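You operate a simulated robot arm through the tools that you are given. There is no shell and no other tool. Be economical: measure what you need, move in short steps, check, and stop when the job is done.

Carry out the task below with a simulated two-armed robot. There is one attempt and no reset: what you move stays moved.

JOB
Pick up the black brush with one hand, pass it to the other hand and put it on the lower shelf of the sorting table.

It is judged by the outcome, as a careful person would: the job done as asked, and still so three seconds after it is handed in. It fails if anything else is knocked over, pushed out of place, dropped, spilled or broken.

ROBOT AND FRAMES
Two 7-joint arms with two-finger parallel grippers on one trunk, on a base that drives. Base frame: it is fixed to the floor where the robot stands at the start and does not move with it; the origin is under the middle of the robot, x ahead of it, y to its left, z up; the surface under the hand at the start is at about z = 0.9. Lengths are in m, angles in degrees, forces in N, time in s.
The left shoulder is at the start at [0.036, 0.101, 1.186], the right one opposite. With the tool pointing down near the work surface each hand reaches from about 0.22 to 0.52 m from the robot's upright axis, wherever it stands, measured 20 degrees to its own side. Places, roughly: lower shelf of the sorting table [-1.5, -0.4, 0.3]. Payload 2.4 kg a hand.
Tool frame (each hand has its own): the origin (TCP) lies between the finger pads and is the grasp point; the fingertips stand 0.024 m ahead of it; z points along the fingers, y is the line along which they close. The gripper opens to 0.068 m. The fingers are 0.017 m wide and 0.01 m thick; the gripper's body (0.04 by 0.07 m) begins 0.041 m behind the TCP.
Orientation is that of the tool frame in the base frame, as a unit quaternion [w, x, y, z]. With the fingers straight down and closing along the base's y, the tool's x points along the base's -x, its y along +y and its z along -z.

CONTROLS
- The arms move only by the tool drive_tool. It takes "left_targets", "right_targets" or both (then of equal length, played together; a hand with none holds still); each is a list of rows, each a list of 7 numbers: the shift along the base's x, y, z in m, then the turn, a rotation vector about the base's x, y, z in degrees, then the closure, from 0 (fully open) to 1 (shut). In form: [[x, y, z, rx, ry, rz, gripper], ...]. A call has 1 to 20 rows; each row shifts and turns the commanded pose from where the row before left it. A row lasts 0.2 s, in which the tool goes at most 0.05 m and 8.6 degrees; a call with a longer step from one row to the next is refused whole, and so is a gripper value outside its range. Where a pose cannot be reached the arm comes as near as it can. A force on the tool above 40 N (or 10 N above the force at the start of the call, whichever is more), or a blocked arm, ends the call early, and 0.2 s more pass. The fingers move at their own pace (about 0.072 m/s each) and stop on an object; they squeeze with about 23 N. The grip force told is the motor's: it shows also when the fingers shut on nothing. Time passes only in rows, and 0.2 s behind the last, so rows that do not move let the fingers close. It gives the time, the measured TCP pose, the force on the tool (base axes), the opening and the grip force at its end, in the units of the frame above (readings bear some noise), with the torque about the TCP (base axes, N m) and any sound that the robot's microphone picked up, and new pictures: "views" is both (left out), scene, wrist or none (wrist: the cameras of the hands that moved).
- Cameras (640 x 400 px; columns grow to the right, rows downward): "scene" is now at [0.1215, 0.018, 1.3559]; the picture's right is [0.19, -0.98, 0.00], its down [-0.47, -0.09, -0.88] and it looks along [0.86, 0.16, -0.48] (base axes); focal length 260 px, centre (320, 200). "left" rides on the left gripper at [0.084, -0.011, -0.075] in its tool frame; the picture's right is [0.13, 0.99, 0.00], its down [-0.60, 0.08, -0.79] and it looks along [-0.79, 0.10, 0.61] (tool axes); focal length 251 px, centre (320, 200). "right" rides on the right gripper at [0.084, 0.011, -0.075] in its tool frame; the picture's right is [-0.13, 0.99, 0.00], its down [-0.60, -0.08, -0.79] and it looks along [-0.79, -0.10, 0.61] (tool axes); focal length 251 px, centre (320, 200). There is no depth. A picture from a camera that has moved, and an enlarged one, comes with that camera's place and axes in the base frame and with its lens.
- slide_trunk(by): slides the trunk up (or, below 0, down) by that many m; the arms and the scene camera ride with it, the base frame stays. It gives what a move gives, with no picture.
- base_move(legs): drives the robot by 1 to 6 legs, each [ahead, left, turn to the left] in m, m and degrees, along the robot's own axes; the way and the turn of a leg run together, so that a leg with both is an arc; at most 1.5 m and 180 degrees a leg. The arms and the cameras ride along, it lands a little off, and it stops where it bumps. It gives what a move gives, and a new picture of the scene camera.
- turn_head(pan, tilt): turns the head with the scene camera to pan (to the left, within 86 degrees either way) and tilt (down, from -29 to 69), counted from straight ahead of the robot. It gives what a move gives, and a new picture of the scene camera.
- close_up(camera, box): a new picture of the part [left, top, right, bottom] of that camera's present view, enlarged. It takes no simulated time.
- job_done(): hands the job in; it is judged then, once.

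Go step by step. Nothing tells you exact positions but the pictures and the camera data: compare them with the known pose of the tool, close in by small moves and look again before you grip or let go. The budget is 120 turns and 260 pictures, counting those below and the enlarged ones. Unless the task says otherwise, let go and move clear before handing in, and close with one line.

The tools are called after ">>>" as a command line: name --argument value ..., lists and objects as JSON in quotes. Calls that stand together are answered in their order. drive_tool: Moves the arms, as the interface text tells. Its arguments: {"type":"object","properties":{"left_targets":{"type":"array","items":{"type":"array","items":{"type":"number"}}},"right_targets":{"type":"array","items":{"type":"array","items":{"type":"number"}}},"views":{"type":"string","enum":["both","scene","wrist","none"]}},"required":[]} The other tools are called the same way: slide_trunk (by) slides the trunk up or down; base_move (legs) drives the base; turn_head (pan, tilt) turns the head that bears the scene camera; close_up (camera, box) takes an enlarged picture of a part of a camera's view; job_done () hands the job in.

At the start:

```text
time_s: 0.0
left_tcp_pos: [0.3738, 0.2124, 1.2278]
left_tcp_rot: [0.0, -0.001, 1.0, 0.0]
left_ft_force: [0.2, 0.5, 0.2]
left_moment: [0.0, -0.02, 0.02]
left_gripper_width: 0.0683
left_grasp_force: 0.0
right_tcp_pos: [0.3528, -0.1095, 1.2358]
right_tcp_rot: [0.0, 0.001, 1.0, 0.0]
right_ft_force: [0.5, 0.3, -1.2]
right_moment: [0.01, -0.02, 0.0]
right_gripper_width: 0.0679
right_grasp_force: 0.1
trunk travel left (down, up): [-0.4, 0.45]
robot x, y, heading: [-0.0046, -0.0017, -0.1]
head pan, tilt: [10.8, 28.8]
```

scene: 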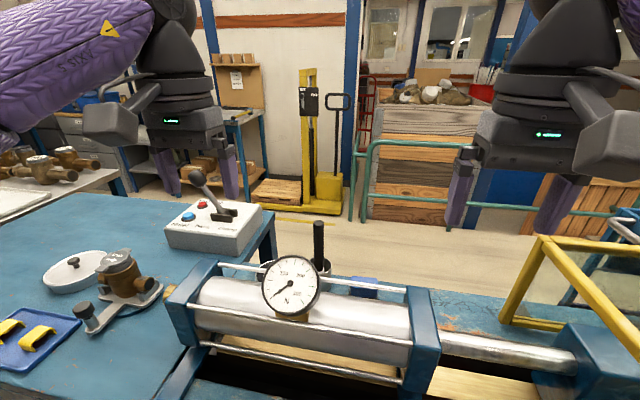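
right: 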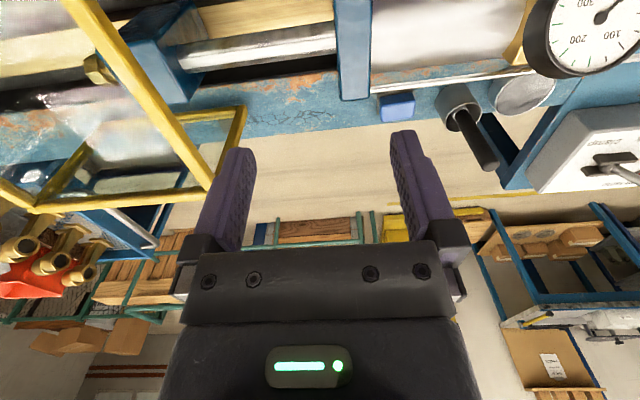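
left: 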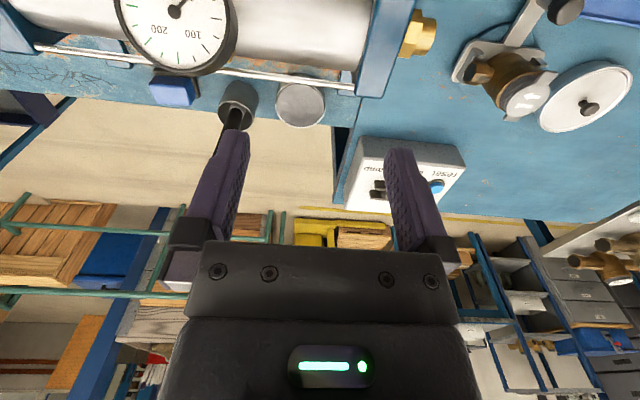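

I see a hydraulic test bench with a cylinder, a gauge and something black standing in a cup behind it. That may be the brush, so I'll look closer.

>>> close_up --camera "scene" --box '[220, 200, 420, 325]'

>>> close_up --camera "left" --box '[120, 60, 360, 210]'

>>> turn_head --pan -30 --tilt 40

>>> turn_head --pan 30 --tilt 45

```text
3.20 times, centred on (320, 262) of scene
camera zoom: at [0.1215, 0.018, 1.3559], right [0.19, -0.98, 0.0], down [-0.47, -0.09, -0.88], along [0.86, 0.16, -0.48], focal length 832 px, centre (320, 0)
```

zoom: 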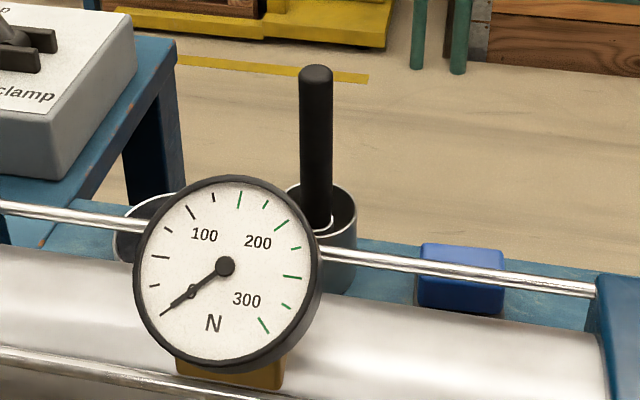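

```text
2.67 times, centred on (240, 135) of left
camera zoom: at [0.2895, 0.2023, 1.3039], right [-0.13, 0.99, 0.0], down [0.6, 0.08, 0.79], along [0.79, 0.1, -0.61], focal length 670 px, centre (533, 373)
```

zoom: 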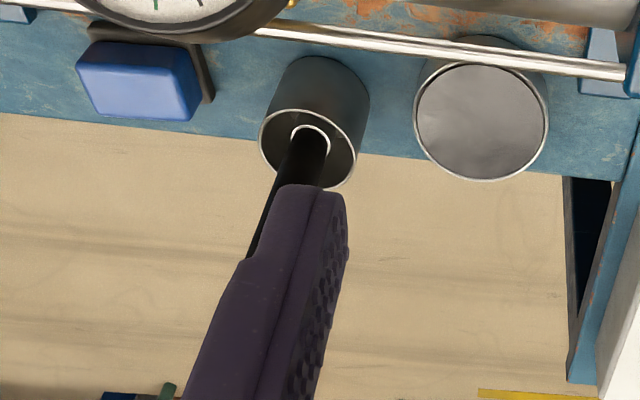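

```text
time_s: 1.1
left_tcp_pos: [0.3741, 0.2121, 1.2291]
left_tcp_rot: [0.0, -0.001, 1.0, 0.0]
left_ft_force: [0.0, 0.7, -0.2]
left_moment: [0.01, 0.0, 0.0]
left_gripper_width: 0.0681
left_grasp_force: 0.1
right_tcp_pos: [0.3531, -0.1076, 1.2352]
right_tcp_rot: [0.001, 0.0, 1.0, 0.0]
right_ft_force: [-0.3, -0.3, 0.4]
right_moment: [0.01, 0.0, 0.0]
right_gripper_width: 0.0679
right_grasp_force: 0.1
trunk travel left (down, up): [-0.4, 0.45]
robot x, y, heading: [-0.0006, 0.0, 0.1]
head pan, tilt: [-30.0, 40.0]
camera scene: at [0.1059, -0.0415, 1.3387], right [-0.5, -0.87, 0.0], down [-0.56, 0.32, -0.77], along [0.66, -0.38, -0.64], focal length 260 px, centre (320, 200)
```

scene: 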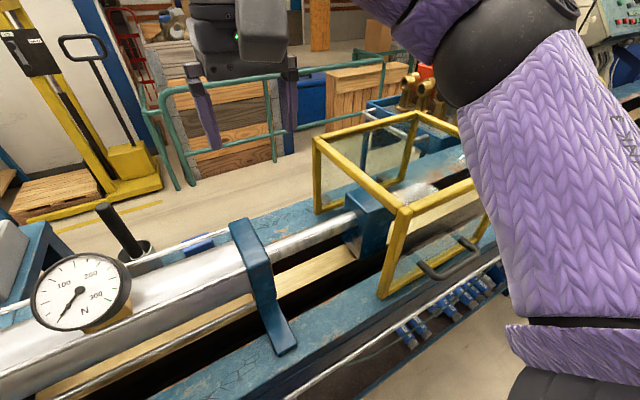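

```text
time_s: 2.4
left_tcp_pos: [0.3741, 0.2121, 1.229]
left_tcp_rot: [0.0, -0.002, 1.0, 0.0]
left_ft_force: [-1.0, -0.5, 0.0]
left_moment: [0.0, 0.04, 0.01]
left_gripper_width: 0.0678
left_grasp_force: 0.1
right_tcp_pos: [0.3526, -0.1087, 1.236]
right_tcp_rot: [0.0, 0.0, 1.0, 0.0]
right_ft_force: [-0.4, 0.9, 0.2]
right_moment: [-0.02, 0.0, -0.02]
right_gripper_width: 0.068
right_grasp_force: 0.1
trunk travel left (down, up): [-0.4, 0.45]
robot x, y, heading: [-0.0014, -0.0011, 0.1]
head pan, tilt: [30.0, 45.0]
camera scene: at [0.1026, 0.0416, 1.3314], right [0.5, -0.87, 0.0], down [-0.61, -0.35, -0.71], along [0.61, 0.35, -0.71], focal length 260 px, centre (320, 200)
```

scene: 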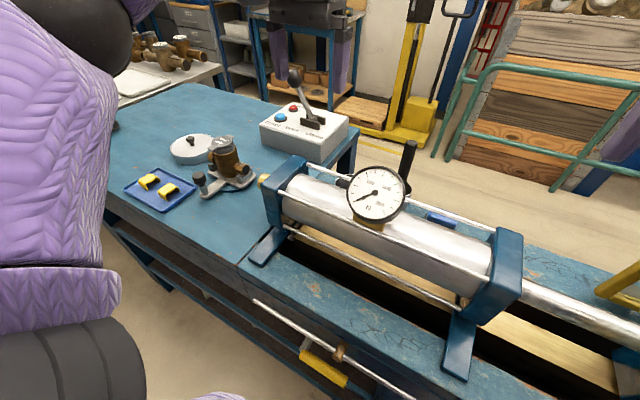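

The brush seems to stand handle up in the cup. By triangulation the handle top is at about [0.545, 0.102, 1.063] and the rim at z≈0.946. I'll bring the left hand above it and check.

>>> drive_tool --left_targets '[[0.035, -0.02, 0, 0, 0, 0, 0], [0.035, -0.022, 0, 0, 0, 0, 0], [0.035, -0.022, 0, 0, 0, 0, 0], [0.035, -0.022, 0, 0, 0, 0, 0], [0.03, -0.024, 0, 0, 0, 0, 0], [0, 0, 0, 0, 0, 0, 0]]' --views "both"

```text
time_s: 3.8
left_tcp_pos: [0.4512, 0.1372, 1.2236]
left_tcp_rot: [0.0, 0.0, 1.0, 0.0]
left_ft_force: [0.4, 0.6, -0.1]
left_moment: [0.01, 0.0, -0.01]
left_gripper_width: 0.0679
left_grasp_force: 0.1
left hand out of reach, approached as far as the arm can: row 3, 4, 5
right_tcp_pos: [0.354, -0.1097, 1.2361]
right_tcp_rot: [0.0, 0.001, 1.0, 0.0]
right_ft_force: [-0.4, -0.2, -0.6]
right_moment: [0.01, 0.0, 0.01]
right_gripper_width: 0.0679
right_grasp_force: 0.0
trunk travel left (down, up): [-0.4, 0.45]
robot x, y, heading: [-0.0021, 0.0002, 0.0]
head pan, tilt: [30.0, 45.0]
camera scene: at [0.1026, 0.0415, 1.3314], right [0.5, -0.87, 0.0], down [-0.61, -0.35, -0.71], along [0.61, 0.35, -0.71], focal length 260 px, centre (320, 200)
camera left: at [0.3669, 0.1265, 1.2982], right [-0.13, 0.99, 0.0], down [0.6, 0.08, 0.79], along [0.79, 0.1, -0.61], focal length 251 px, centre (320, 200)
```

scene: 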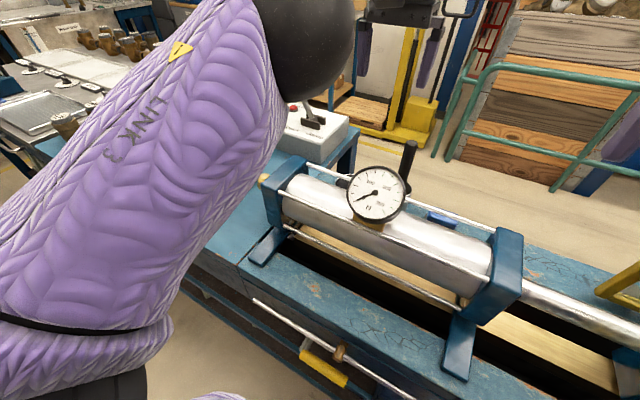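
left: 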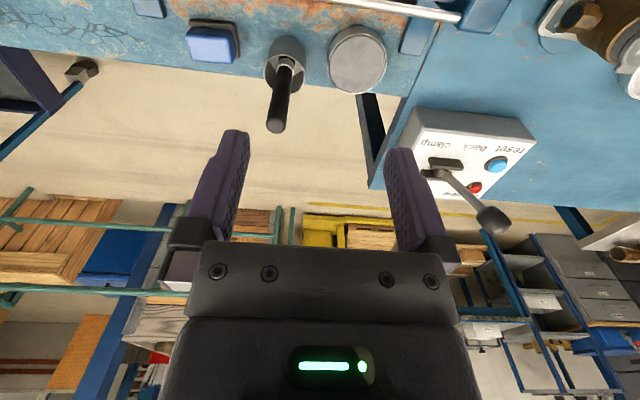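

Handle top is confirmed at about (0.545, 0.100, 1.065), but it is out of reach at this height. I'll look down to check the base's clearance to the bench.

>>> turn_head --pan 0 --tilt 69

>>> slide_trunk --by 0.08

```text
time_s: 4.7
left_tcp_pos: [0.4505, 0.1366, 1.2224]
left_tcp_rot: [0.0, -0.001, 1.0, 0.0]
left_ft_force: [-0.2, -0.3, -0.2]
left_moment: [0.0, -0.01, 0.0]
left_gripper_width: 0.0683
left_grasp_force: 0.0
right_tcp_pos: [0.3532, -0.1088, 1.2357]
right_tcp_rot: [0.0, 0.001, 1.0, 0.0]
right_ft_force: [0.1, 0.9, -0.7]
right_moment: [0.02, -0.01, -0.02]
right_gripper_width: 0.0681
right_grasp_force: 0.1
trunk travel left (down, up): [-0.4, 0.45]
robot x, y, heading: [0.0045, -0.0, -0.0]
head pan, tilt: [0.0, 68.8]
camera scene: at [0.0882, 0.0009, 1.3026], right [0.0, -1.0, 0.0], down [-0.93, 0.0, -0.36], along [0.36, 0.0, -0.93], focal length 260 px, centre (320, 200)
```

scene: 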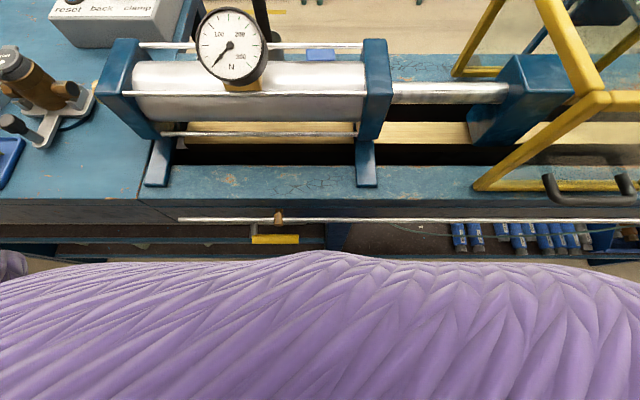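

```text
time_s: 5.9
left_tcp_pos: [0.444, 0.1369, 1.3122]
left_tcp_rot: [0.012, -0.001, 1.0, 0.0]
left_ft_force: [-1.3, 0.0, 0.5]
left_moment: [0.03, 0.01, 0.01]
left_gripper_width: 0.068
left_grasp_force: 0.2
right_tcp_pos: [0.3554, -0.1087, 1.3165]
right_tcp_rot: [0.0, 0.001, 1.0, 0.0]
right_ft_force: [0.3, 0.0, 0.7]
right_moment: [-0.02, 0.0, -0.01]
right_gripper_width: 0.0678
right_grasp_force: 0.0
trunk travel left (down, up): [-0.48, 0.37]
robot x, y, heading: [0.0008, 0.0035, -0.2]
head pan, tilt: [0.0, 68.8]
```

The bench edge is at x≈0.25, so I'd rather not drive forward. With the trunk raised I'll try reaching down and forward with the left arm.

>>> drive_tool --left_targets '[[0, 0, -0.045, 0, 0, 0, 0], [0, 0, -0.045, 0, 0, 0, 0], [0, 0, -0.045, 0, 0, 0, 0], [0, 0, -0.032, 0, 0, 0, 0], [0.03, -0.012, 0, 0, 0, 0, 0], [0.03, -0.012, 0, 0, 0, 0, 0], [0.03, -0.012, 0, 0, 0, 0, 0], [0, 0, 0, 0, 0, 0, 0]]' --views "wrist"

```text
time_s: 7.7
left_tcp_pos: [0.4911, 0.1116, 1.1351]
left_tcp_rot: [0.012, 0.0, 1.0, 0.0]
left_ft_force: [0.2, -0.8, -0.1]
left_moment: [-0.02, -0.02, -0.03]
left_gripper_width: 0.068
left_grasp_force: 0.0
left hand out of reach, approached as far as the arm can: row 6, 7
right_tcp_pos: [0.3544, -0.1078, 1.3165]
right_tcp_rot: [0.0, 0.001, 1.0, 0.001]
right_ft_force: [-0.8, 0.4, -0.5]
right_moment: [0.01, 0.0, 0.01]
right_gripper_width: 0.0678
right_grasp_force: 0.1
trunk travel left (down, up): [-0.48, 0.37]
robot x, y, heading: [0.0047, -0.002, -0.1]
head pan, tilt: [0.0, 68.8]
camera left: at [0.4052, 0.1017, 1.2085], right [-0.13, 0.99, 0.0], down [0.59, 0.08, 0.81], along [0.8, 0.1, -0.59], focal length 251 px, centre (320, 200)
```

left: 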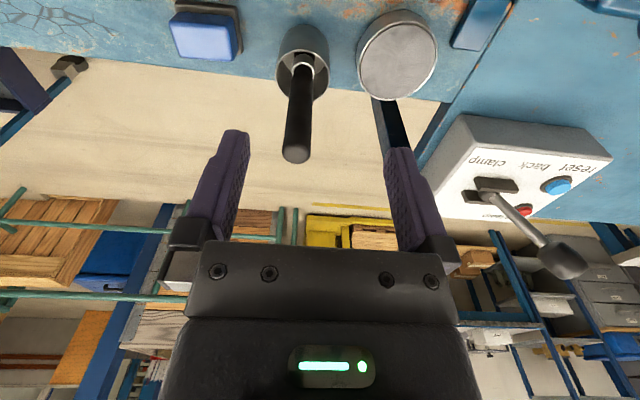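

Straight down falls about 5 cm short, so I'll tilt the tool 30° forward to gain reach, staying above the handle.

>>> drive_tool --left_targets '[[0, 0, 0, 0, -7.5, 0, 0], [0, 0, 0, 0, -7.5, 0, 0], [0, 0, 0, 0, -7.5, 0, 0], [0, 0, 0, 0, -7.5, 0, 0], [0, 0, 0, 0, 0, 0, 0]]' --views "both"

```text
time_s: 8.9
left_tcp_pos: [0.4921, 0.1111, 1.1381]
left_tcp_rot: [0.27, 0.0, 0.963, -0.001]
left_ft_force: [-0.5, -0.1, 0.9]
left_moment: [-0.01, 0.01, -0.02]
left_gripper_width: 0.0679
left_grasp_force: 0.1
right_tcp_pos: [0.3538, -0.1092, 1.316]
right_tcp_rot: [0.0, 0.001, 1.0, 0.0]
right_ft_force: [0.6, 0.5, 0.4]
right_moment: [0.03, -0.05, 0.01]
right_gripper_width: 0.0681
right_grasp_force: 0.1
trunk travel left (down, up): [-0.48, 0.37]
robot x, y, heading: [0.0008, -0.001, 0.0]
head pan, tilt: [0.0, 68.8]
camera scene: at [0.0788, 0.0008, 1.383], right [0.0, -1.0, 0.0], down [-0.93, 0.0, -0.36], along [0.36, 0.0, -0.93], focal length 260 px, centre (320, 200)
camera left: at [0.381, 0.1016, 1.1575], right [-0.11, 0.99, -0.07], down [0.1, 0.08, 0.99], along [0.99, 0.1, -0.11], focal length 251 px, centre (320, 200)
```

scene: 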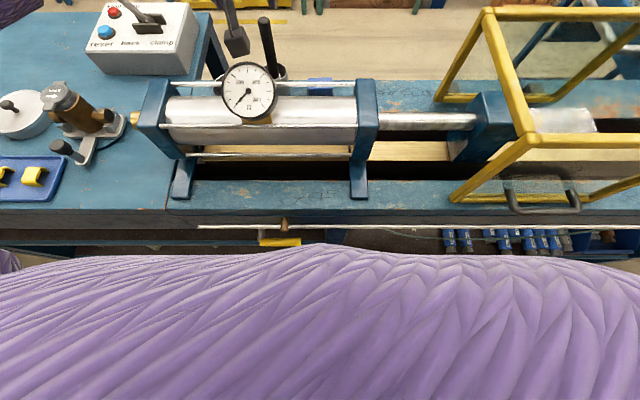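
left: 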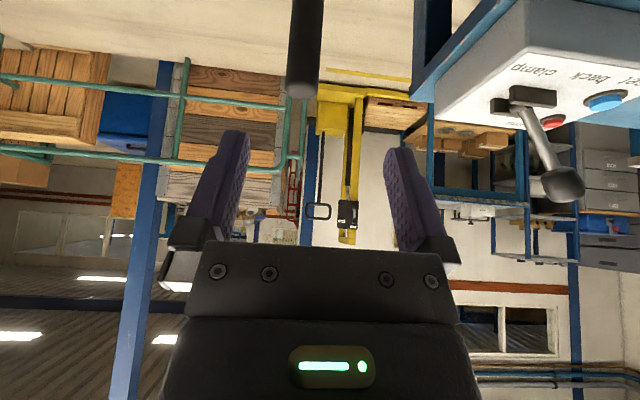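

Handle top is confirmed at (0.545, 0.1014, 1.066). I'll move forward over it first, staying above.

>>> drive_tool --left_targets '[[0.027, -0.005, 0, 0, 0, 0, 0], [0.027, -0.005, 0, 0, 0, 0, 0], [0, 0, -0.03, 0, 0, 0, 0], [0, 0, 0, 0, 0, 0, 0]]' --views "both"

```text
time_s: 9.9
left_tcp_pos: [0.5454, 0.1012, 1.1055]
left_tcp_rot: [0.27, -0.001, 0.963, 0.0]
left_ft_force: [-0.4, 0.6, 0.2]
left_moment: [-0.01, 0.0, 0.04]
left_gripper_width: 0.068
left_grasp_force: 0.0
right_tcp_pos: [0.3531, -0.1089, 1.3155]
right_tcp_rot: [0.001, 0.001, 1.0, 0.001]
right_ft_force: [1.1, 0.0, 0.2]
right_moment: [-0.01, 0.04, 0.0]
right_gripper_width: 0.0683
right_grasp_force: 0.1
trunk travel left (down, up): [-0.48, 0.37]
robot x, y, heading: [-0.0022, -0.0006, 0.2]
head pan, tilt: [0.0, 68.8]
camera scene: at [0.0787, 0.0008, 1.383], right [0.0, -1.0, 0.0], down [-0.93, 0.0, -0.36], along [0.36, 0.0, -0.93], focal length 260 px, centre (320, 200)
camera left: at [0.435, 0.0914, 1.1268], right [-0.11, 0.99, -0.07], down [0.1, 0.08, 0.99], along [0.99, 0.1, -0.11], focal length 251 px, centre (320, 200)
```

scene: 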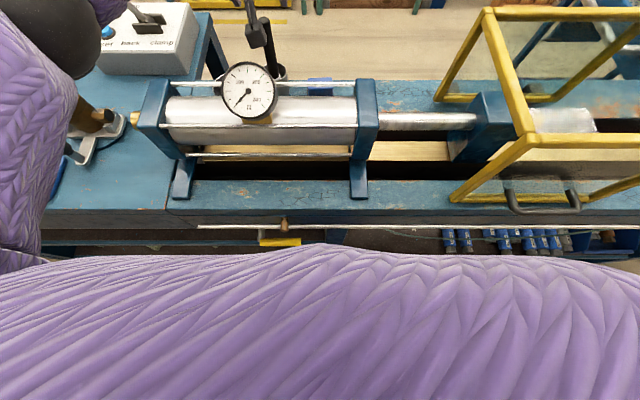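
left: 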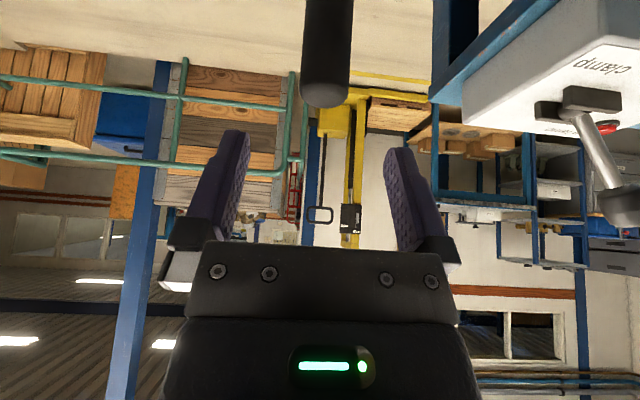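

I triangulated the gauge at about (0.37, 0.105) with its top near z≈1.12, so my wrist camera would pass too close to it on the way down. I'll yaw the hand 45° so that it approaches from the right-rear, clear of the gauge.

>>> drive_tool --left_targets '[[0, 0, 0.005, 0, 0, 7.5, 0], [0, 0, 0, 0, 0, 7.5, 0], [0, 0, 0, 0, 0, 7.5, 0], [0, 0, 0, 0, 0, 7.5, 0], [0, 0, 0, 0, 0, 7.5, 0], [0, 0, 0, 0, 0, 7.5, 0], [0, 0, 0, 0, 0, 0, 0]]' --views "both"

```text
time_s: 11.5
left_tcp_pos: [0.537, 0.1032, 1.1116]
left_tcp_rot: [0.249, -0.371, 0.889, 0.103]
left_ft_force: [0.6, -0.2, 0.4]
left_moment: [0.01, -0.03, -0.01]
left_gripper_width: 0.0682
left_grasp_force: 0.1
left hand out of reach, approached as far as the arm can: row 6
right_tcp_pos: [0.3542, -0.1088, 1.3154]
right_tcp_rot: [0.001, 0.001, 1.0, 0.0]
right_ft_force: [-0.5, -0.6, 0.3]
right_moment: [0.03, -0.01, 0.0]
right_gripper_width: 0.0678
right_grasp_force: 0.0
trunk travel left (down, up): [-0.48, 0.37]
robot x, y, heading: [0.0031, 0.0011, -0.1]
head pan, tilt: [0.0, 68.8]
camera scene: at [0.0788, 0.001, 1.383], right [0.0, -1.0, 0.0], down [-0.93, 0.0, -0.36], along [0.36, 0.0, -0.93], focal length 260 px, centre (320, 200)
camera left: at [0.466, 0.018, 1.1323], right [-0.78, 0.62, -0.07], down [0.02, 0.13, 0.99], along [0.62, 0.77, -0.11], focal length 251 px, centre (320, 200)
```

scene: 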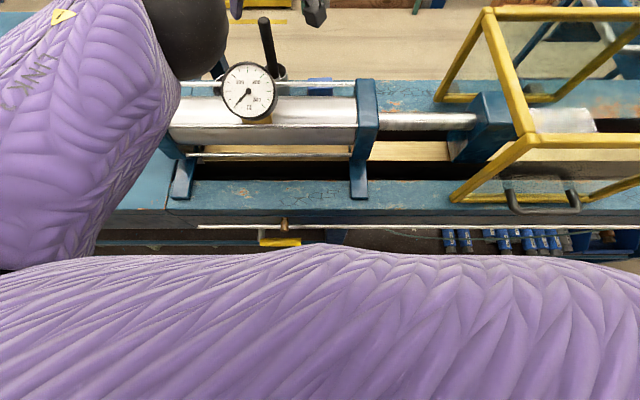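
left: 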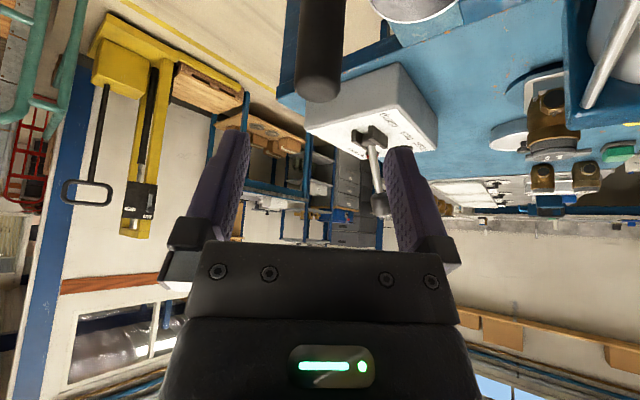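

Clear of the gauge now. I'll tilt 8° more for reach and lower partway.

>>> drive_tool --left_targets '[[0, 0, 0, 5.5, -5.5, 0, 0], [0, 0, -0.02, 0, 0, 0, 0], [0, 0, 0, 0, 0, 0, 0]]' --views "both"

```text
time_s: 12.3
left_tcp_pos: [0.5369, 0.1023, 1.0899]
left_tcp_rot: [0.309, -0.361, 0.871, 0.128]
left_ft_force: [-0.6, 0.7, 0.2]
left_moment: [-0.01, -0.01, 0.01]
left_gripper_width: 0.0682
left_grasp_force: 0.0
right_tcp_pos: [0.3541, -0.1065, 1.3162]
right_tcp_rot: [0.0, 0.001, 1.0, 0.0]
right_ft_force: [-0.7, -0.2, 0.0]
right_moment: [-0.02, 0.0, -0.01]
right_gripper_width: 0.0682
right_grasp_force: 0.1
trunk travel left (down, up): [-0.48, 0.37]
robot x, y, heading: [-0.0018, 0.0024, -0.2]
head pan, tilt: [0.0, 68.8]
camera scene: at [0.0787, 0.0008, 1.383], right [0.0, -1.0, 0.0], down [-0.93, 0.0, -0.36], along [0.36, 0.0, -0.93], focal length 260 px, centre (320, 200)
camera left: at [0.4644, 0.0161, 1.0965], right [-0.77, 0.63, -0.08], down [-0.08, 0.03, 1.0], along [0.63, 0.78, 0.02], focal length 251 px, centre (320, 200)
```

scene: 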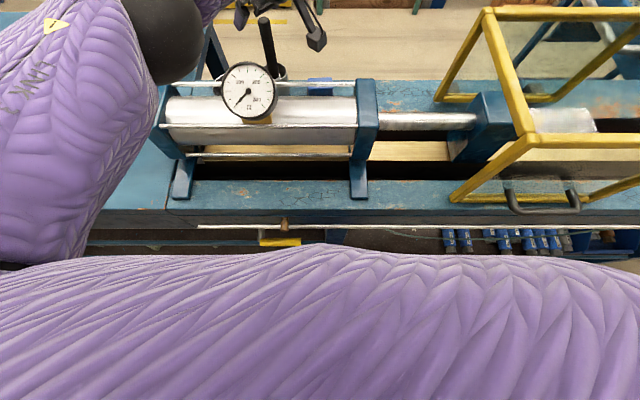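
left: 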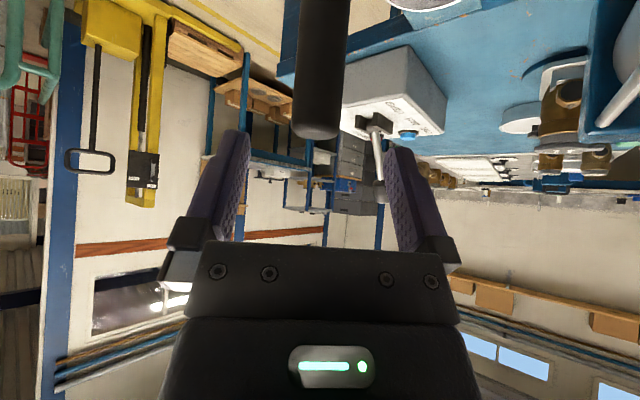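

Handle is centred between the fingers. I'll lower about 5 cm to the grip height.

>>> drive_tool --left_targets '[[0.003, 0.003, -0.02, 0, 0, 0, 0], [0, 0, -0.02, 0, 0, 0, 0], [0, 0, -0.01, 0, 0, 0, 0], [0, 0, 0, 0, 0, 0, 0]]' --views "both"

```text
time_s: 13.3
left_tcp_pos: [0.5347, 0.1076, 1.0392]
left_tcp_rot: [0.309, -0.361, 0.871, 0.127]
left_ft_force: [0.2, -0.6, 0.3]
left_moment: [0.0, -0.01, -0.03]
left_gripper_width: 0.0682
left_grasp_force: 0.0
left hand out of reach, approached as far as the arm can: row 3
right_tcp_pos: [0.3553, -0.1088, 1.316]
right_tcp_rot: [0.0, 0.002, 1.0, 0.001]
right_ft_force: [-0.4, 0.7, -0.1]
right_moment: [-0.01, -0.01, -0.01]
right_gripper_width: 0.068
right_grasp_force: 0.0
trunk travel left (down, up): [-0.48, 0.37]
robot x, y, heading: [0.0014, -0.0011, -0.1]
head pan, tilt: [0.0, 68.8]
camera scene: at [0.0788, 0.0008, 1.383], right [0.0, -1.0, 0.0], down [-0.93, 0.0, -0.36], along [0.36, 0.0, -0.93], focal length 260 px, centre (320, 200)
camera left: at [0.4633, 0.0217, 1.0464], right [-0.77, 0.63, -0.08], down [-0.08, 0.03, 1.0], along [0.63, 0.78, 0.02], focal length 251 px, centre (320, 200)
```

scene: 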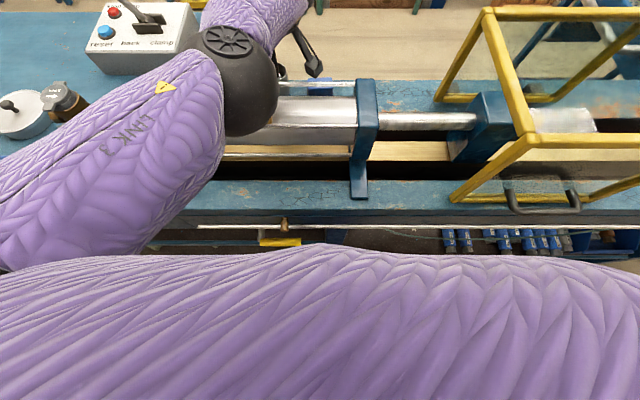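
left: 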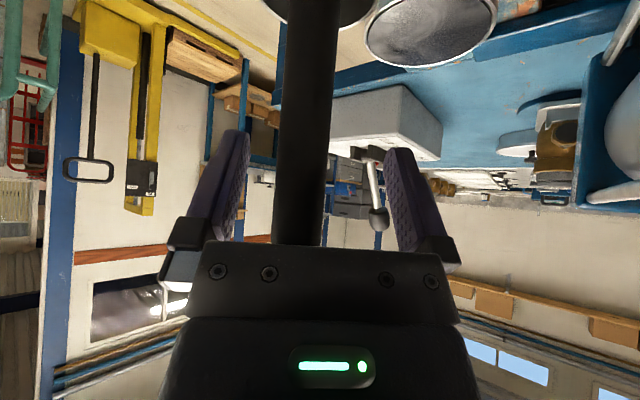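

The left elbow swung across in front of the gauge in this view, so I'll check how close it is.

>>> close_up --camera "scene" --box '[160, 0, 400, 150]'

>>> close_up --camera "right" --box '[320, 0, 640, 200]'

```text
2.67 times, centred on (280, 75) of scene
camera zoom: at [0.0788, 0.0008, 1.383], right [0.0, -1.0, 0.0], down [-0.93, 0.0, -0.36], along [0.36, 0.0, -0.93], focal length 694 px, centre (427, 533)
```

zoom: 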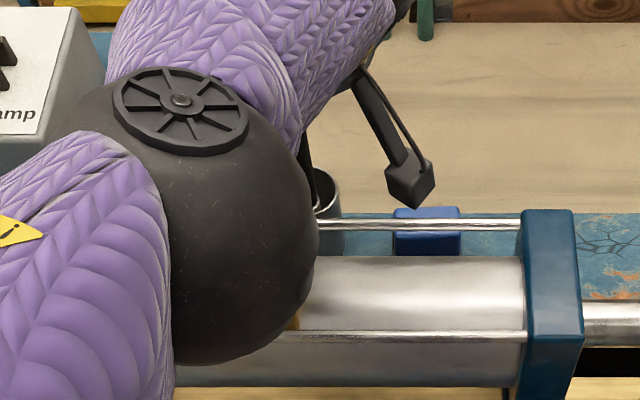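

```text
2.00 times, centred on (480, 100) of right
camera zoom: at [0.2702, -0.0972, 1.3899], right [0.13, 0.99, 0.0], down [0.6, -0.08, 0.79], along [0.79, -0.1, -0.61], focal length 503 px, centre (0, 400)
```

zoom: 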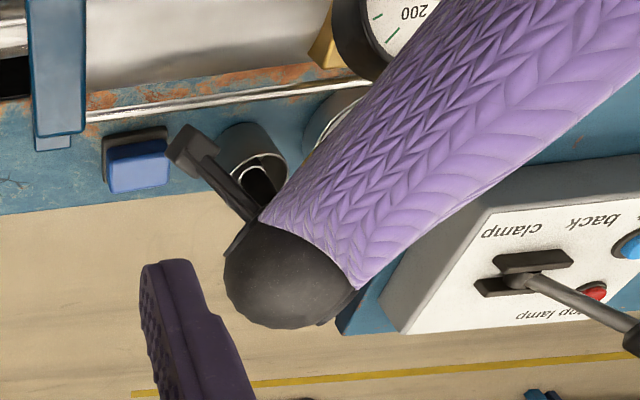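

The gauge is untouched and the grip height is right. I'll close here gently, with no further arm motion, and then lift with the trunk so the elbow only rises.

>>> drive_tool --left_targets '[[0, 0, 0, 0, 0, 0, 0.25], [0, 0, 0, 0, 0, 0, 0.4], [0, 0, 0, 0, 0, 0, 0.5], [0, 0, 0, 0, 0, 0, 0.6], [0, 0, 0, 0, 0, 0, 0.75], [0, 0, 0, 0, 0, 0, 1], [0, 0, 0, 0, 0, 0, 1]]' --views "both"

```text
time_s: 14.9
left_tcp_pos: [0.537, 0.1088, 1.0411]
left_tcp_rot: [0.308, -0.361, 0.871, 0.127]
left_ft_force: [-0.5, -0.3, -0.6]
left_moment: [0.0, 0.0, 0.02]
left_gripper_width: 0.0212
left_grasp_force: 22.7
right_tcp_pos: [0.3551, -0.109, 1.3162]
right_tcp_rot: [0.0, 0.001, 1.0, 0.0]
right_ft_force: [0.3, -0.4, -0.4]
right_moment: [-0.01, 0.01, 0.01]
right_gripper_width: 0.0679
right_grasp_force: 0.0
trunk travel left (down, up): [-0.48, 0.37]
robot x, y, heading: [-0.0005, -0.0031, 0.1]
head pan, tilt: [0.0, 68.8]
camera scene: at [0.0788, 0.0008, 1.383], right [0.0, -1.0, 0.0], down [-0.93, 0.0, -0.36], along [0.36, 0.0, -0.93], focal length 260 px, centre (320, 200)
camera left: at [0.4634, 0.0217, 1.0465], right [-0.77, 0.63, -0.08], down [-0.08, 0.03, 1.0], along [0.63, 0.78, 0.02], focal length 251 px, centre (320, 200)
```

scene: 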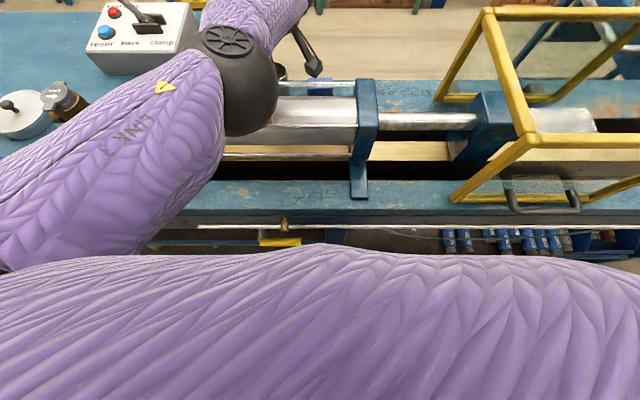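
left: 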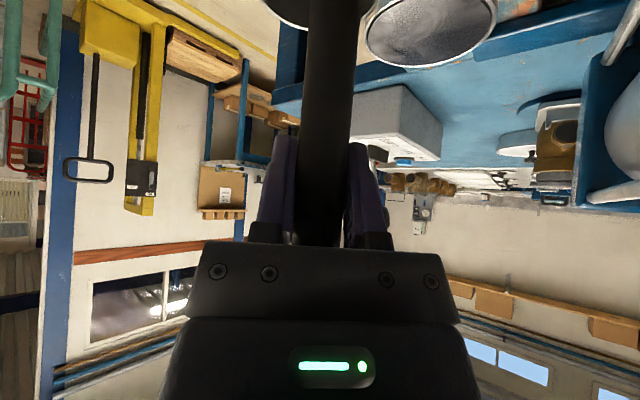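

Gripped at 21 mm with 23 N and no side force. Lifting with the trunk, first a little.

>>> slide_trunk --by 0.06

>>> close_up --camera "left" --box '[200, 0, 520, 200]'

>>> close_up --camera "scene" --box '[160, 0, 400, 150]'

```text
time_s: 15.9
left_tcp_pos: [0.5348, 0.1085, 1.102]
left_tcp_rot: [0.308, -0.362, 0.87, 0.128]
left_ft_force: [0.1, -0.4, -1.4]
left_moment: [-0.02, -0.03, 0.05]
left_gripper_width: 0.0212
left_grasp_force: 23.1
right_tcp_pos: [0.3541, -0.1087, 1.3742]
right_tcp_rot: [0.0, 0.0, 1.0, 0.0]
right_ft_force: [0.6, -0.4, 0.1]
right_moment: [-0.01, 0.0, -0.01]
right_gripper_width: 0.0678
right_grasp_force: 0.0
trunk travel left (down, up): [-0.54, 0.31]
robot x, y, heading: [0.001, 0.0017, -0.0]
head pan, tilt: [0.0, 68.8]
```

```text
2.00 times, centred on (360, 100) of left
camera zoom: at [0.4619, 0.0223, 1.1072], right [-0.77, 0.63, -0.08], down [-0.08, 0.04, 1.0], along [0.63, 0.78, 0.02], focal length 503 px, centre (240, 400)
```

zoom: 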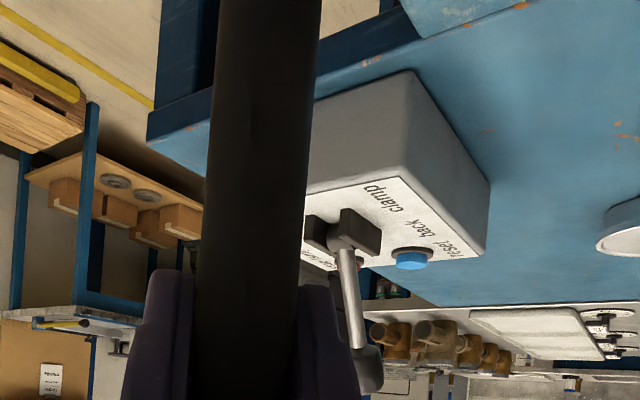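

```text
2.67 times, centred on (280, 75) of scene
camera zoom: at [0.0742, 0.0008, 1.4432], right [0.0, -1.0, 0.0], down [-0.93, 0.0, -0.36], along [0.36, 0.0, -0.93], focal length 694 px, centre (427, 533)
```

zoom: 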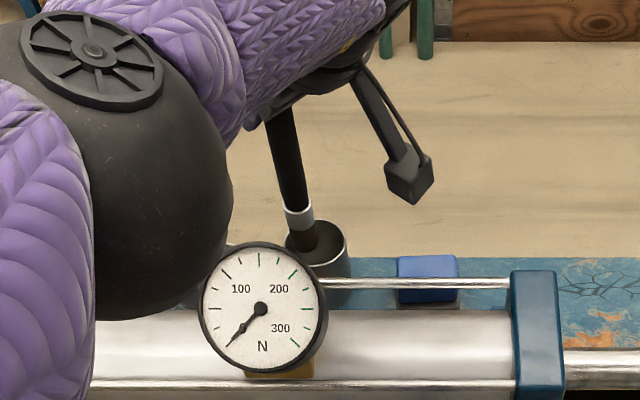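

It is a brush: the ferrule and dark bristles are coming out of the cup, and the gauge is fine. I'll lift further.

>>> slide_trunk --by 0.12

>>> turn_head --pan 10 --tilt 50

```text
time_s: 17.4
left_tcp_pos: [0.5322, 0.1102, 1.2254]
left_tcp_rot: [0.313, -0.361, 0.869, 0.126]
left_ft_force: [-0.6, 0.5, -0.6]
left_moment: [0.0, 0.0, 0.02]
left_gripper_width: 0.0213
left_grasp_force: 23.3
right_tcp_pos: [0.3547, -0.108, 1.4958]
right_tcp_rot: [0.0, 0.001, 1.0, 0.0]
right_ft_force: [-0.7, 0.5, 0.4]
right_moment: [0.04, 0.02, -0.02]
right_gripper_width: 0.0679
right_grasp_force: 0.1
trunk travel left (down, up): [-0.66, 0.19]
robot x, y, heading: [0.0009, 0.0031, -0.1]
head pan, tilt: [0.0, 68.8]
```

```text
time_s: 18.2
left_tcp_pos: [0.533, 0.1097, 1.2268]
left_tcp_rot: [0.312, -0.361, 0.87, 0.125]
left_ft_force: [-0.1, -0.8, -0.3]
left_moment: [0.01, -0.01, 0.0]
left_gripper_width: 0.021
left_grasp_force: 22.7
right_tcp_pos: [0.3537, -0.1098, 1.4952]
right_tcp_rot: [0.0, 0.001, 1.0, 0.001]
right_ft_force: [-0.6, 0.4, -0.8]
right_moment: [0.02, 0.0, -0.03]
right_gripper_width: 0.0682
right_grasp_force: 0.1
trunk travel left (down, up): [-0.66, 0.19]
robot x, y, heading: [0.0036, -0.0004, 0.4]
head pan, tilt: [10.0, 50.0]
camera scene: at [0.0885, 0.0141, 1.5852], right [0.17, -0.98, 0.0], down [-0.76, -0.13, -0.64], along [0.63, 0.11, -0.77], focal length 260 px, centre (320, 200)
```

scene: 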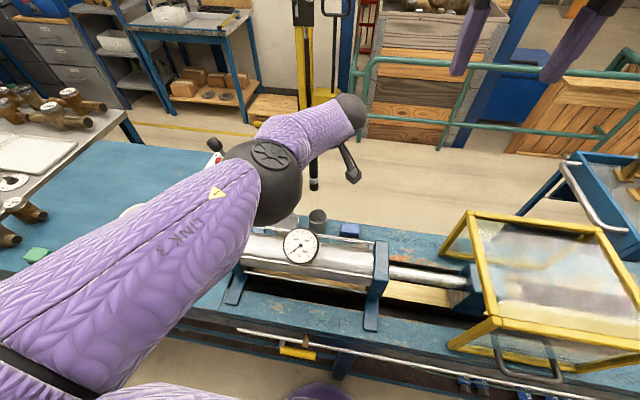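

The brush is fully out, with its bottom at about z≈1.08. The gauge top is near 1.12, so I'll raise before backing away.

>>> slide_trunk --by 0.15

>>> turn_head --pan 10 --tilt 55

>>> base_move --legs '[[-0.3, 0, 0]]'

```text
time_s: 20.0
left_tcp_pos: [0.5307, 0.1096, 1.3768]
left_tcp_rot: [0.313, -0.361, 0.869, 0.125]
left_ft_force: [0.7, 0.3, -0.1]
left_moment: [0.02, 0.0, -0.01]
left_gripper_width: 0.0212
left_grasp_force: 23.5
right_tcp_pos: [0.354, -0.1083, 1.6448]
right_tcp_rot: [0.0, 0.001, 1.0, 0.0]
right_ft_force: [0.6, -0.4, 0.0]
right_moment: [-0.02, 0.0, 0.01]
right_gripper_width: 0.0678
right_grasp_force: 0.1
trunk travel left (down, up): [-0.81, 0.039]
robot x, y, heading: [-0.0012, 0.0016, 0.2]
head pan, tilt: [10.0, 50.0]
```

```text
time_s: 20.6
left_tcp_pos: [0.5316, 0.1102, 1.3742]
left_tcp_rot: [0.313, -0.362, 0.869, 0.125]
left_ft_force: [0.2, -0.4, 0.4]
left_moment: [-0.02, 0.03, -0.02]
left_gripper_width: 0.0212
left_grasp_force: 23.1
right_tcp_pos: [0.3552, -0.1075, 1.6455]
right_tcp_rot: [0.0, 0.0, 1.0, 0.0]
right_ft_force: [0.5, 0.7, -0.1]
right_moment: [0.0, -0.01, 0.02]
right_gripper_width: 0.0681
right_grasp_force: 0.1
trunk travel left (down, up): [-0.81, 0.039]
robot x, y, heading: [-0.0016, 0.0017, -0.1]
head pan, tilt: [10.0, 55.0]
camera scene: at [0.0822, 0.0134, 1.7288], right [0.17, -0.98, 0.0], down [-0.81, -0.14, -0.57], along [0.56, 0.1, -0.82], focal length 260 px, centre (320, 200)
```

scene: 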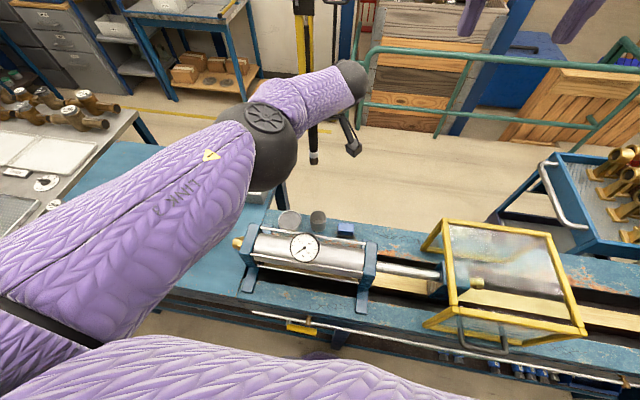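

```text
time_s: 22.7
left_tcp_pos: [0.226, 0.1103, 1.3761]
left_tcp_rot: [0.312, -0.363, 0.869, 0.126]
left_ft_force: [0.7, 0.2, -0.5]
left_moment: [0.01, 0.03, 0.01]
left_gripper_width: 0.0213
left_grasp_force: 22.8
right_tcp_pos: [0.0506, -0.1079, 1.646]
right_tcp_rot: [0.0, -0.001, 1.0, 0.0]
right_ft_force: [0.0, 0.6, 0.3]
right_moment: [0.0, -0.02, 0.01]
right_gripper_width: 0.0678
right_grasp_force: 0.0
trunk travel left (down, up): [-0.81, 0.039]
robot x, y, heading: [-0.3017, -0.0001, 0.2]
head pan, tilt: [10.0, 55.0]
camera scene: at [-0.2217, 0.0132, 1.7288], right [0.18, -0.98, 0.0], down [-0.81, -0.14, -0.57], along [0.56, 0.1, -0.82], focal length 260 px, centre (320, 200)
```

scene: 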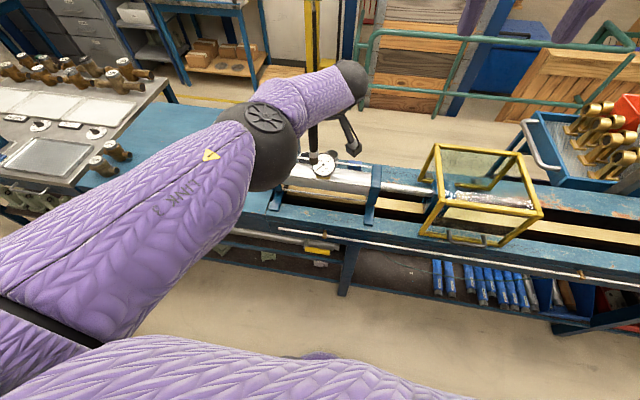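

Clear of the gauge. Now I'll look to both sides for the sorting table behind me.

>>> turn_head --pan -86 --tilt 30

>>> turn_head --pan 86 --tilt 30

```text
time_s: 24.4
left_tcp_pos: [0.2289, 0.111, 1.3777]
left_tcp_rot: [0.313, -0.363, 0.869, 0.126]
left_ft_force: [0.4, 0.2, -0.6]
left_moment: [0.02, -0.02, 0.02]
left_gripper_width: 0.0211
left_grasp_force: 23.0
right_tcp_pos: [0.0517, -0.1074, 1.6465]
right_tcp_rot: [-0.001, -0.001, 1.0, 0.0]
right_ft_force: [0.1, -0.1, 0.1]
right_moment: [0.0, 0.03, 0.0]
right_gripper_width: 0.0684
right_grasp_force: 0.0
trunk travel left (down, up): [-0.81, 0.039]
robot x, y, heading: [-0.303, -0.0004, 0.1]
head pan, tilt: [-85.9, 30.0]
camera scene: at [-0.2855, -0.0897, 1.7648], right [-1.0, -0.07, 0.0], down [-0.04, 0.5, -0.87], along [0.06, -0.86, -0.5], focal length 260 px, centre (320, 200)
```

scene: 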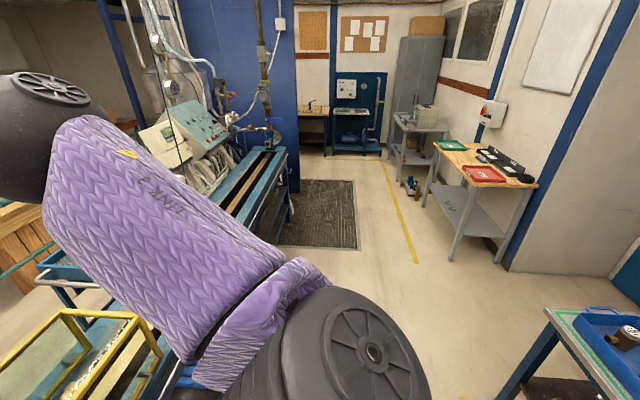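

```text
time_s: 27.0
left_tcp_pos: [0.2283, 0.1097, 1.3758]
left_tcp_rot: [0.312, -0.363, 0.869, 0.126]
left_ft_force: [-0.6, 0.1, 0.4]
left_moment: [0.01, -0.01, 0.02]
left_gripper_width: 0.0213
left_grasp_force: 23.3
right_tcp_pos: [0.0515, -0.1084, 1.6461]
right_tcp_rot: [-0.001, 0.001, 1.0, -0.001]
right_ft_force: [0.1, 0.3, -0.1]
right_moment: [-0.01, 0.02, -0.01]
right_gripper_width: 0.0679
right_grasp_force: 0.1
trunk travel left (down, up): [-0.81, 0.039]
robot x, y, heading: [-0.3036, -0.001, -0.0]
head pan, tilt: [85.9, 30.0]
camera scene: at [-0.286, 0.0908, 1.7649], right [1.0, -0.07, 0.0], down [-0.03, -0.5, -0.87], along [0.06, 0.86, -0.5], focal length 260 px, centre (320, 200)
```

scene: 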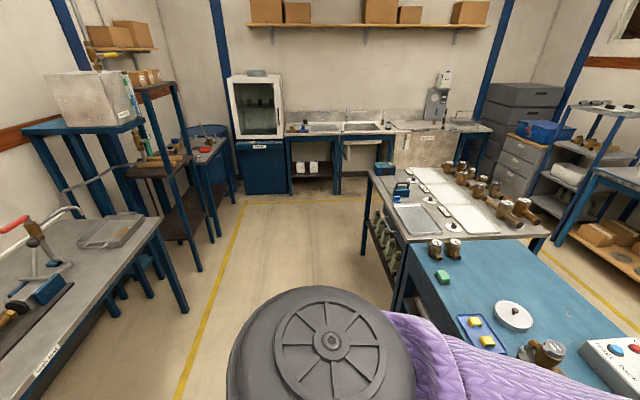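

The sorting table is behind me on the right, with its front edge at about x≈-1.16. I'll hand over here first: bring the left hand closer and yaw it back so that its camera is out of the right hand's way.

>>> drive_tool --left_targets '[[-0.015, 0, 0, 0, 0, -7.5, 1], [-0.015, 0, 0, 0, 0, -7.5, 1], [-0.015, 0, 0, 0, 0, -7.5, 1], [-0.015, 0, 0, 0, 0, -7.5, 1], [-0.015, 0, 0, 0, 0, -7.5, 1], [-0.015, 0, 0, 0, 0, -7.5, 1], [-0.01, 0, 0, 0, 0, -7.5, 1], [0, 0, 0, 0, 0, -7.5, 1], [0, 0, 0, 0, 0, -7.5, 1], [0, 0, 0, 0, 0, 0, 1]]' --views "none"

>>> turn_head --pan 5 --tilt 45

```text
time_s: 29.2
left_tcp_pos: [0.1277, 0.1098, 1.3756]
left_tcp_rot: [0.33, 0.182, 0.924, -0.07]
left_ft_force: [-0.2, -0.3, -0.6]
left_moment: [-0.02, -0.01, -0.01]
left_gripper_width: 0.0211
left_grasp_force: 23.4
right_tcp_pos: [0.0508, -0.1083, 1.6454]
right_tcp_rot: [0.0, -0.001, 1.0, 0.001]
right_ft_force: [-0.3, 0.4, -0.4]
right_moment: [-0.02, -0.01, -0.01]
right_gripper_width: 0.068
right_grasp_force: 0.0
trunk travel left (down, up): [-0.81, 0.039]
robot x, y, heading: [-0.2997, -0.0014, 0.2]
head pan, tilt: [85.9, 30.0]
```

```text
time_s: 30.7
left_tcp_pos: [0.1276, 0.1099, 1.3766]
left_tcp_rot: [0.33, 0.182, 0.924, -0.07]
left_ft_force: [-1.2, -0.1, 0.4]
left_moment: [-0.04, -0.03, 0.0]
left_gripper_width: 0.0216
left_grasp_force: 23.0
right_tcp_pos: [0.0515, -0.1085, 1.6451]
right_tcp_rot: [0.0, -0.001, 1.0, 0.0]
right_ft_force: [0.4, 0.6, 0.2]
right_moment: [0.0, 0.02, 0.01]
right_gripper_width: 0.0681
right_grasp_force: 0.0
trunk travel left (down, up): [-0.81, 0.039]
robot x, y, heading: [-0.3004, -0.0008, -0.2]
head pan, tilt: [5.0, 45.0]
camera scene: at [-0.2113, 0.008, 1.7422], right [0.09, -1.0, 0.0], down [-0.7, -0.06, -0.71], along [0.7, 0.06, -0.71], focal length 260 px, centre (320, 200)
```

scene: 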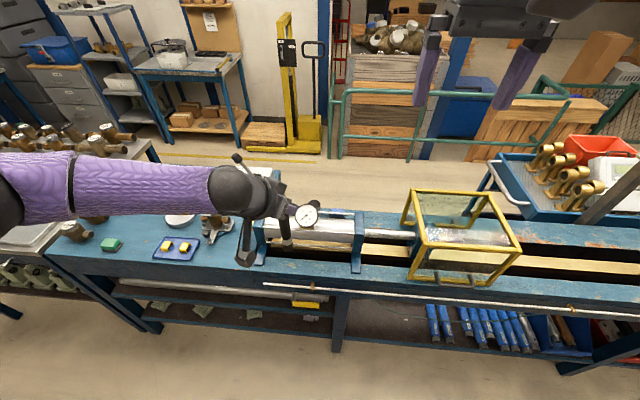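

The left elbow is out to the side and the brush hangs vertical at about (0.128, 0.11). Next I'll bring the right hand down to a horizontal pose on the right, to grip the handle below the left fingers.

>>> drive_tool --right_targets '[[0.006, -0.0085, -0.0266, 0, -7.5, 0, 0], [0.006, -0.0085, -0.0266, 0, -7.5, 0, 0], [0.006, -0.0085, -0.0266, 0, -7.5, 0, 0], [0.006, -0.0085, -0.0266, 0, -7.5, 0, 0], [0.006, -0.0085, -0.0266, 0, -7.5, 0, 0], [0.006, -0.0085, -0.0266, 0, -7.5, 0, 0], [0.006, -0.0085, -0.0266, 0, -7.5, 0, 0], [0.006, -0.0085, -0.0266, 0, -7.5, 0, 0], [0.006, -0.0085, -0.0266, 0, -7.5, 0, 0], [0.006, -0.0085, -0.0266, 0, -7.5, 0, 0], [0.006, -0.0085, -0.0266, 0, -7.5, 0, 0], [0.006, -0.0085, -0.0266, 0, -7.5, 0, 0], [0, 0, 0, 0, 0, 0, 0]]' --views "both"

```text
time_s: 33.5
left_tcp_pos: [0.1276, 0.1102, 1.3752]
left_tcp_rot: [0.33, 0.181, 0.924, -0.069]
left_ft_force: [-0.1, 0.5, -0.1]
left_moment: [-0.01, -0.01, -0.02]
left_gripper_width: 0.0212
left_grasp_force: 23.0
right_tcp_pos: [0.1013, -0.1782, 1.4422]
right_tcp_rot: [0.492, -0.003, 0.87, 0.004]
right_ft_force: [0.0, -0.2, 0.1]
right_moment: [0.02, 0.05, -0.01]
right_gripper_width: 0.068
right_grasp_force: 0.0
right hand out of reach, approached as far as the arm can: row 8, 9, 10, 11, 12
trunk travel left (down, up): [-0.81, 0.039]
robot x, y, heading: [-0.3028, 0.0032, -0.2]
head pan, tilt: [5.0, 45.0]
camera scene: at [-0.2114, 0.0077, 1.7422], right [0.09, -1.0, 0.0], down [-0.7, -0.06, -0.71], along [0.7, 0.06, -0.71], focal length 260 px, centre (320, 200)
camera right: at [-0.0061, -0.1686, 1.4076], right [0.06, 0.99, 0.11], down [-0.37, -0.09, 0.93], along [0.93, -0.1, 0.36], focal length 251 px, centre (320, 200)
```

scene: 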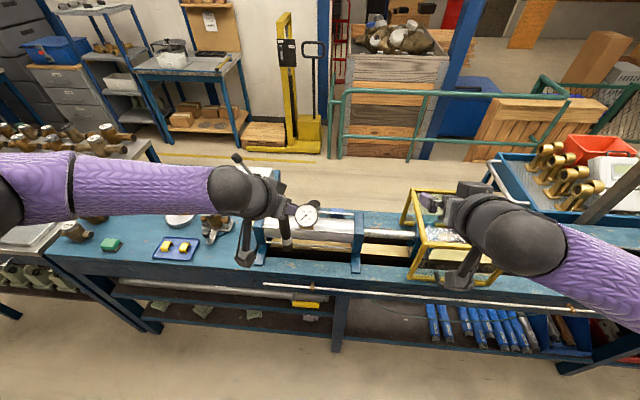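
right: 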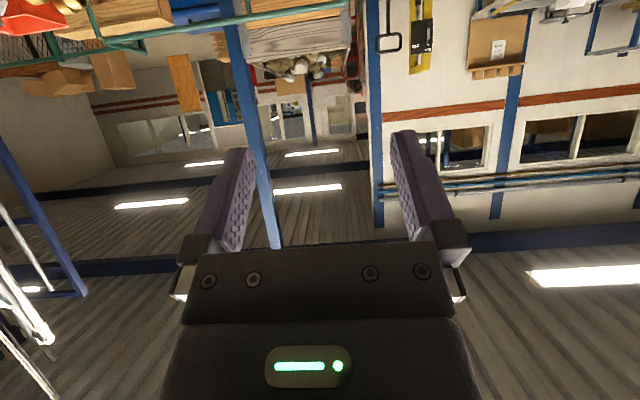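

The right hand stopped at about 60° of pitch. I'll yaw it left toward the brush, then continue pitching about the new lateral axis.

>>> drive_tool --right_targets '[[0, -0.005, 0, 0, 0, 7.5, 0], [0, -0.005, 0, 0, 0, 7.5, 0], [0, -0.005, 0, 0, 0, 7.5, 0], [0, -0.005, 0, 0, 0, 7.5, 0], [0, -0.005, 0, 0, 0, 7.5, 0], [0, -0.005, 0, 0, 0, 7.5, 0], [0, 0, 0, 0, 0, 7.5, 0], [0, 0, 0, 0, 0, 7.5, 0], [0, 0, 0, 0, 0, 7.5, 0], [0, 0, 0, 0, 0, 0, 0]]' --views "both"

```text
time_s: 35.7
left_tcp_pos: [0.1286, 0.1103, 1.3766]
left_tcp_rot: [0.33, 0.181, 0.924, -0.069]
left_ft_force: [0.3, 0.4, -0.4]
left_moment: [0.0, 0.02, 0.0]
left_gripper_width: 0.0215
left_grasp_force: 22.7
right_tcp_pos: [0.0981, -0.1814, 1.4396]
right_tcp_rot: [0.467, -0.263, 0.827, 0.165]
right_ft_force: [-0.2, -0.2, -0.4]
right_moment: [0.0, -0.01, 0.02]
right_gripper_width: 0.0678
right_grasp_force: 0.1
right hand out of reach, approached as far as the arm can: row 5, 6, 7, 8, 9
trunk travel left (down, up): [-0.81, 0.039]
robot x, y, heading: [-0.3048, -0.0005, 0.3]
head pan, tilt: [5.0, 45.0]
camera scene: at [-0.2113, 0.0079, 1.7422], right [0.09, -1.0, 0.0], down [-0.7, -0.06, -0.71], along [0.7, 0.06, -0.71], focal length 260 px, centre (320, 200)
camera right: at [0.0051, -0.2346, 1.4041], right [-0.53, 0.84, 0.14], down [-0.24, -0.31, 0.92], along [0.81, 0.45, 0.36], focal length 251 px, centre (320, 200)
```

scene: 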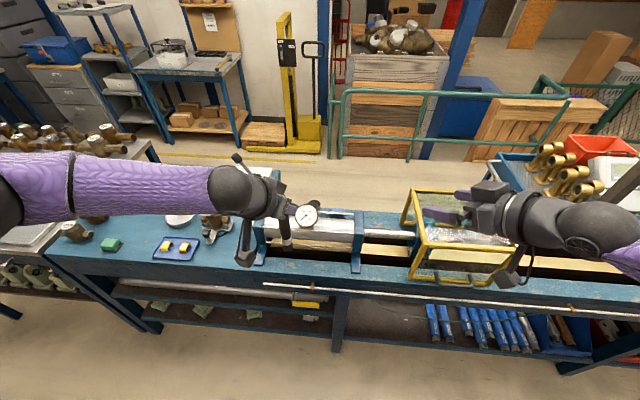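
right: 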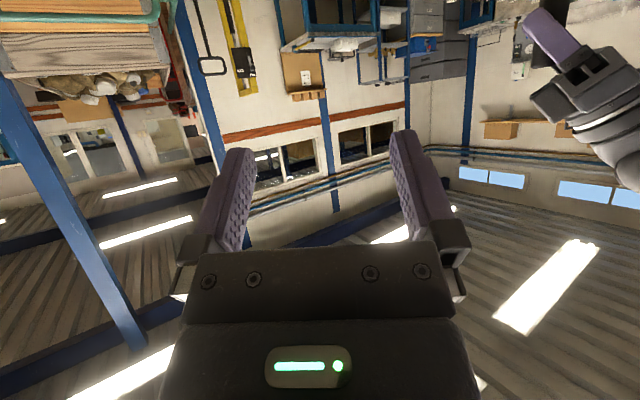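

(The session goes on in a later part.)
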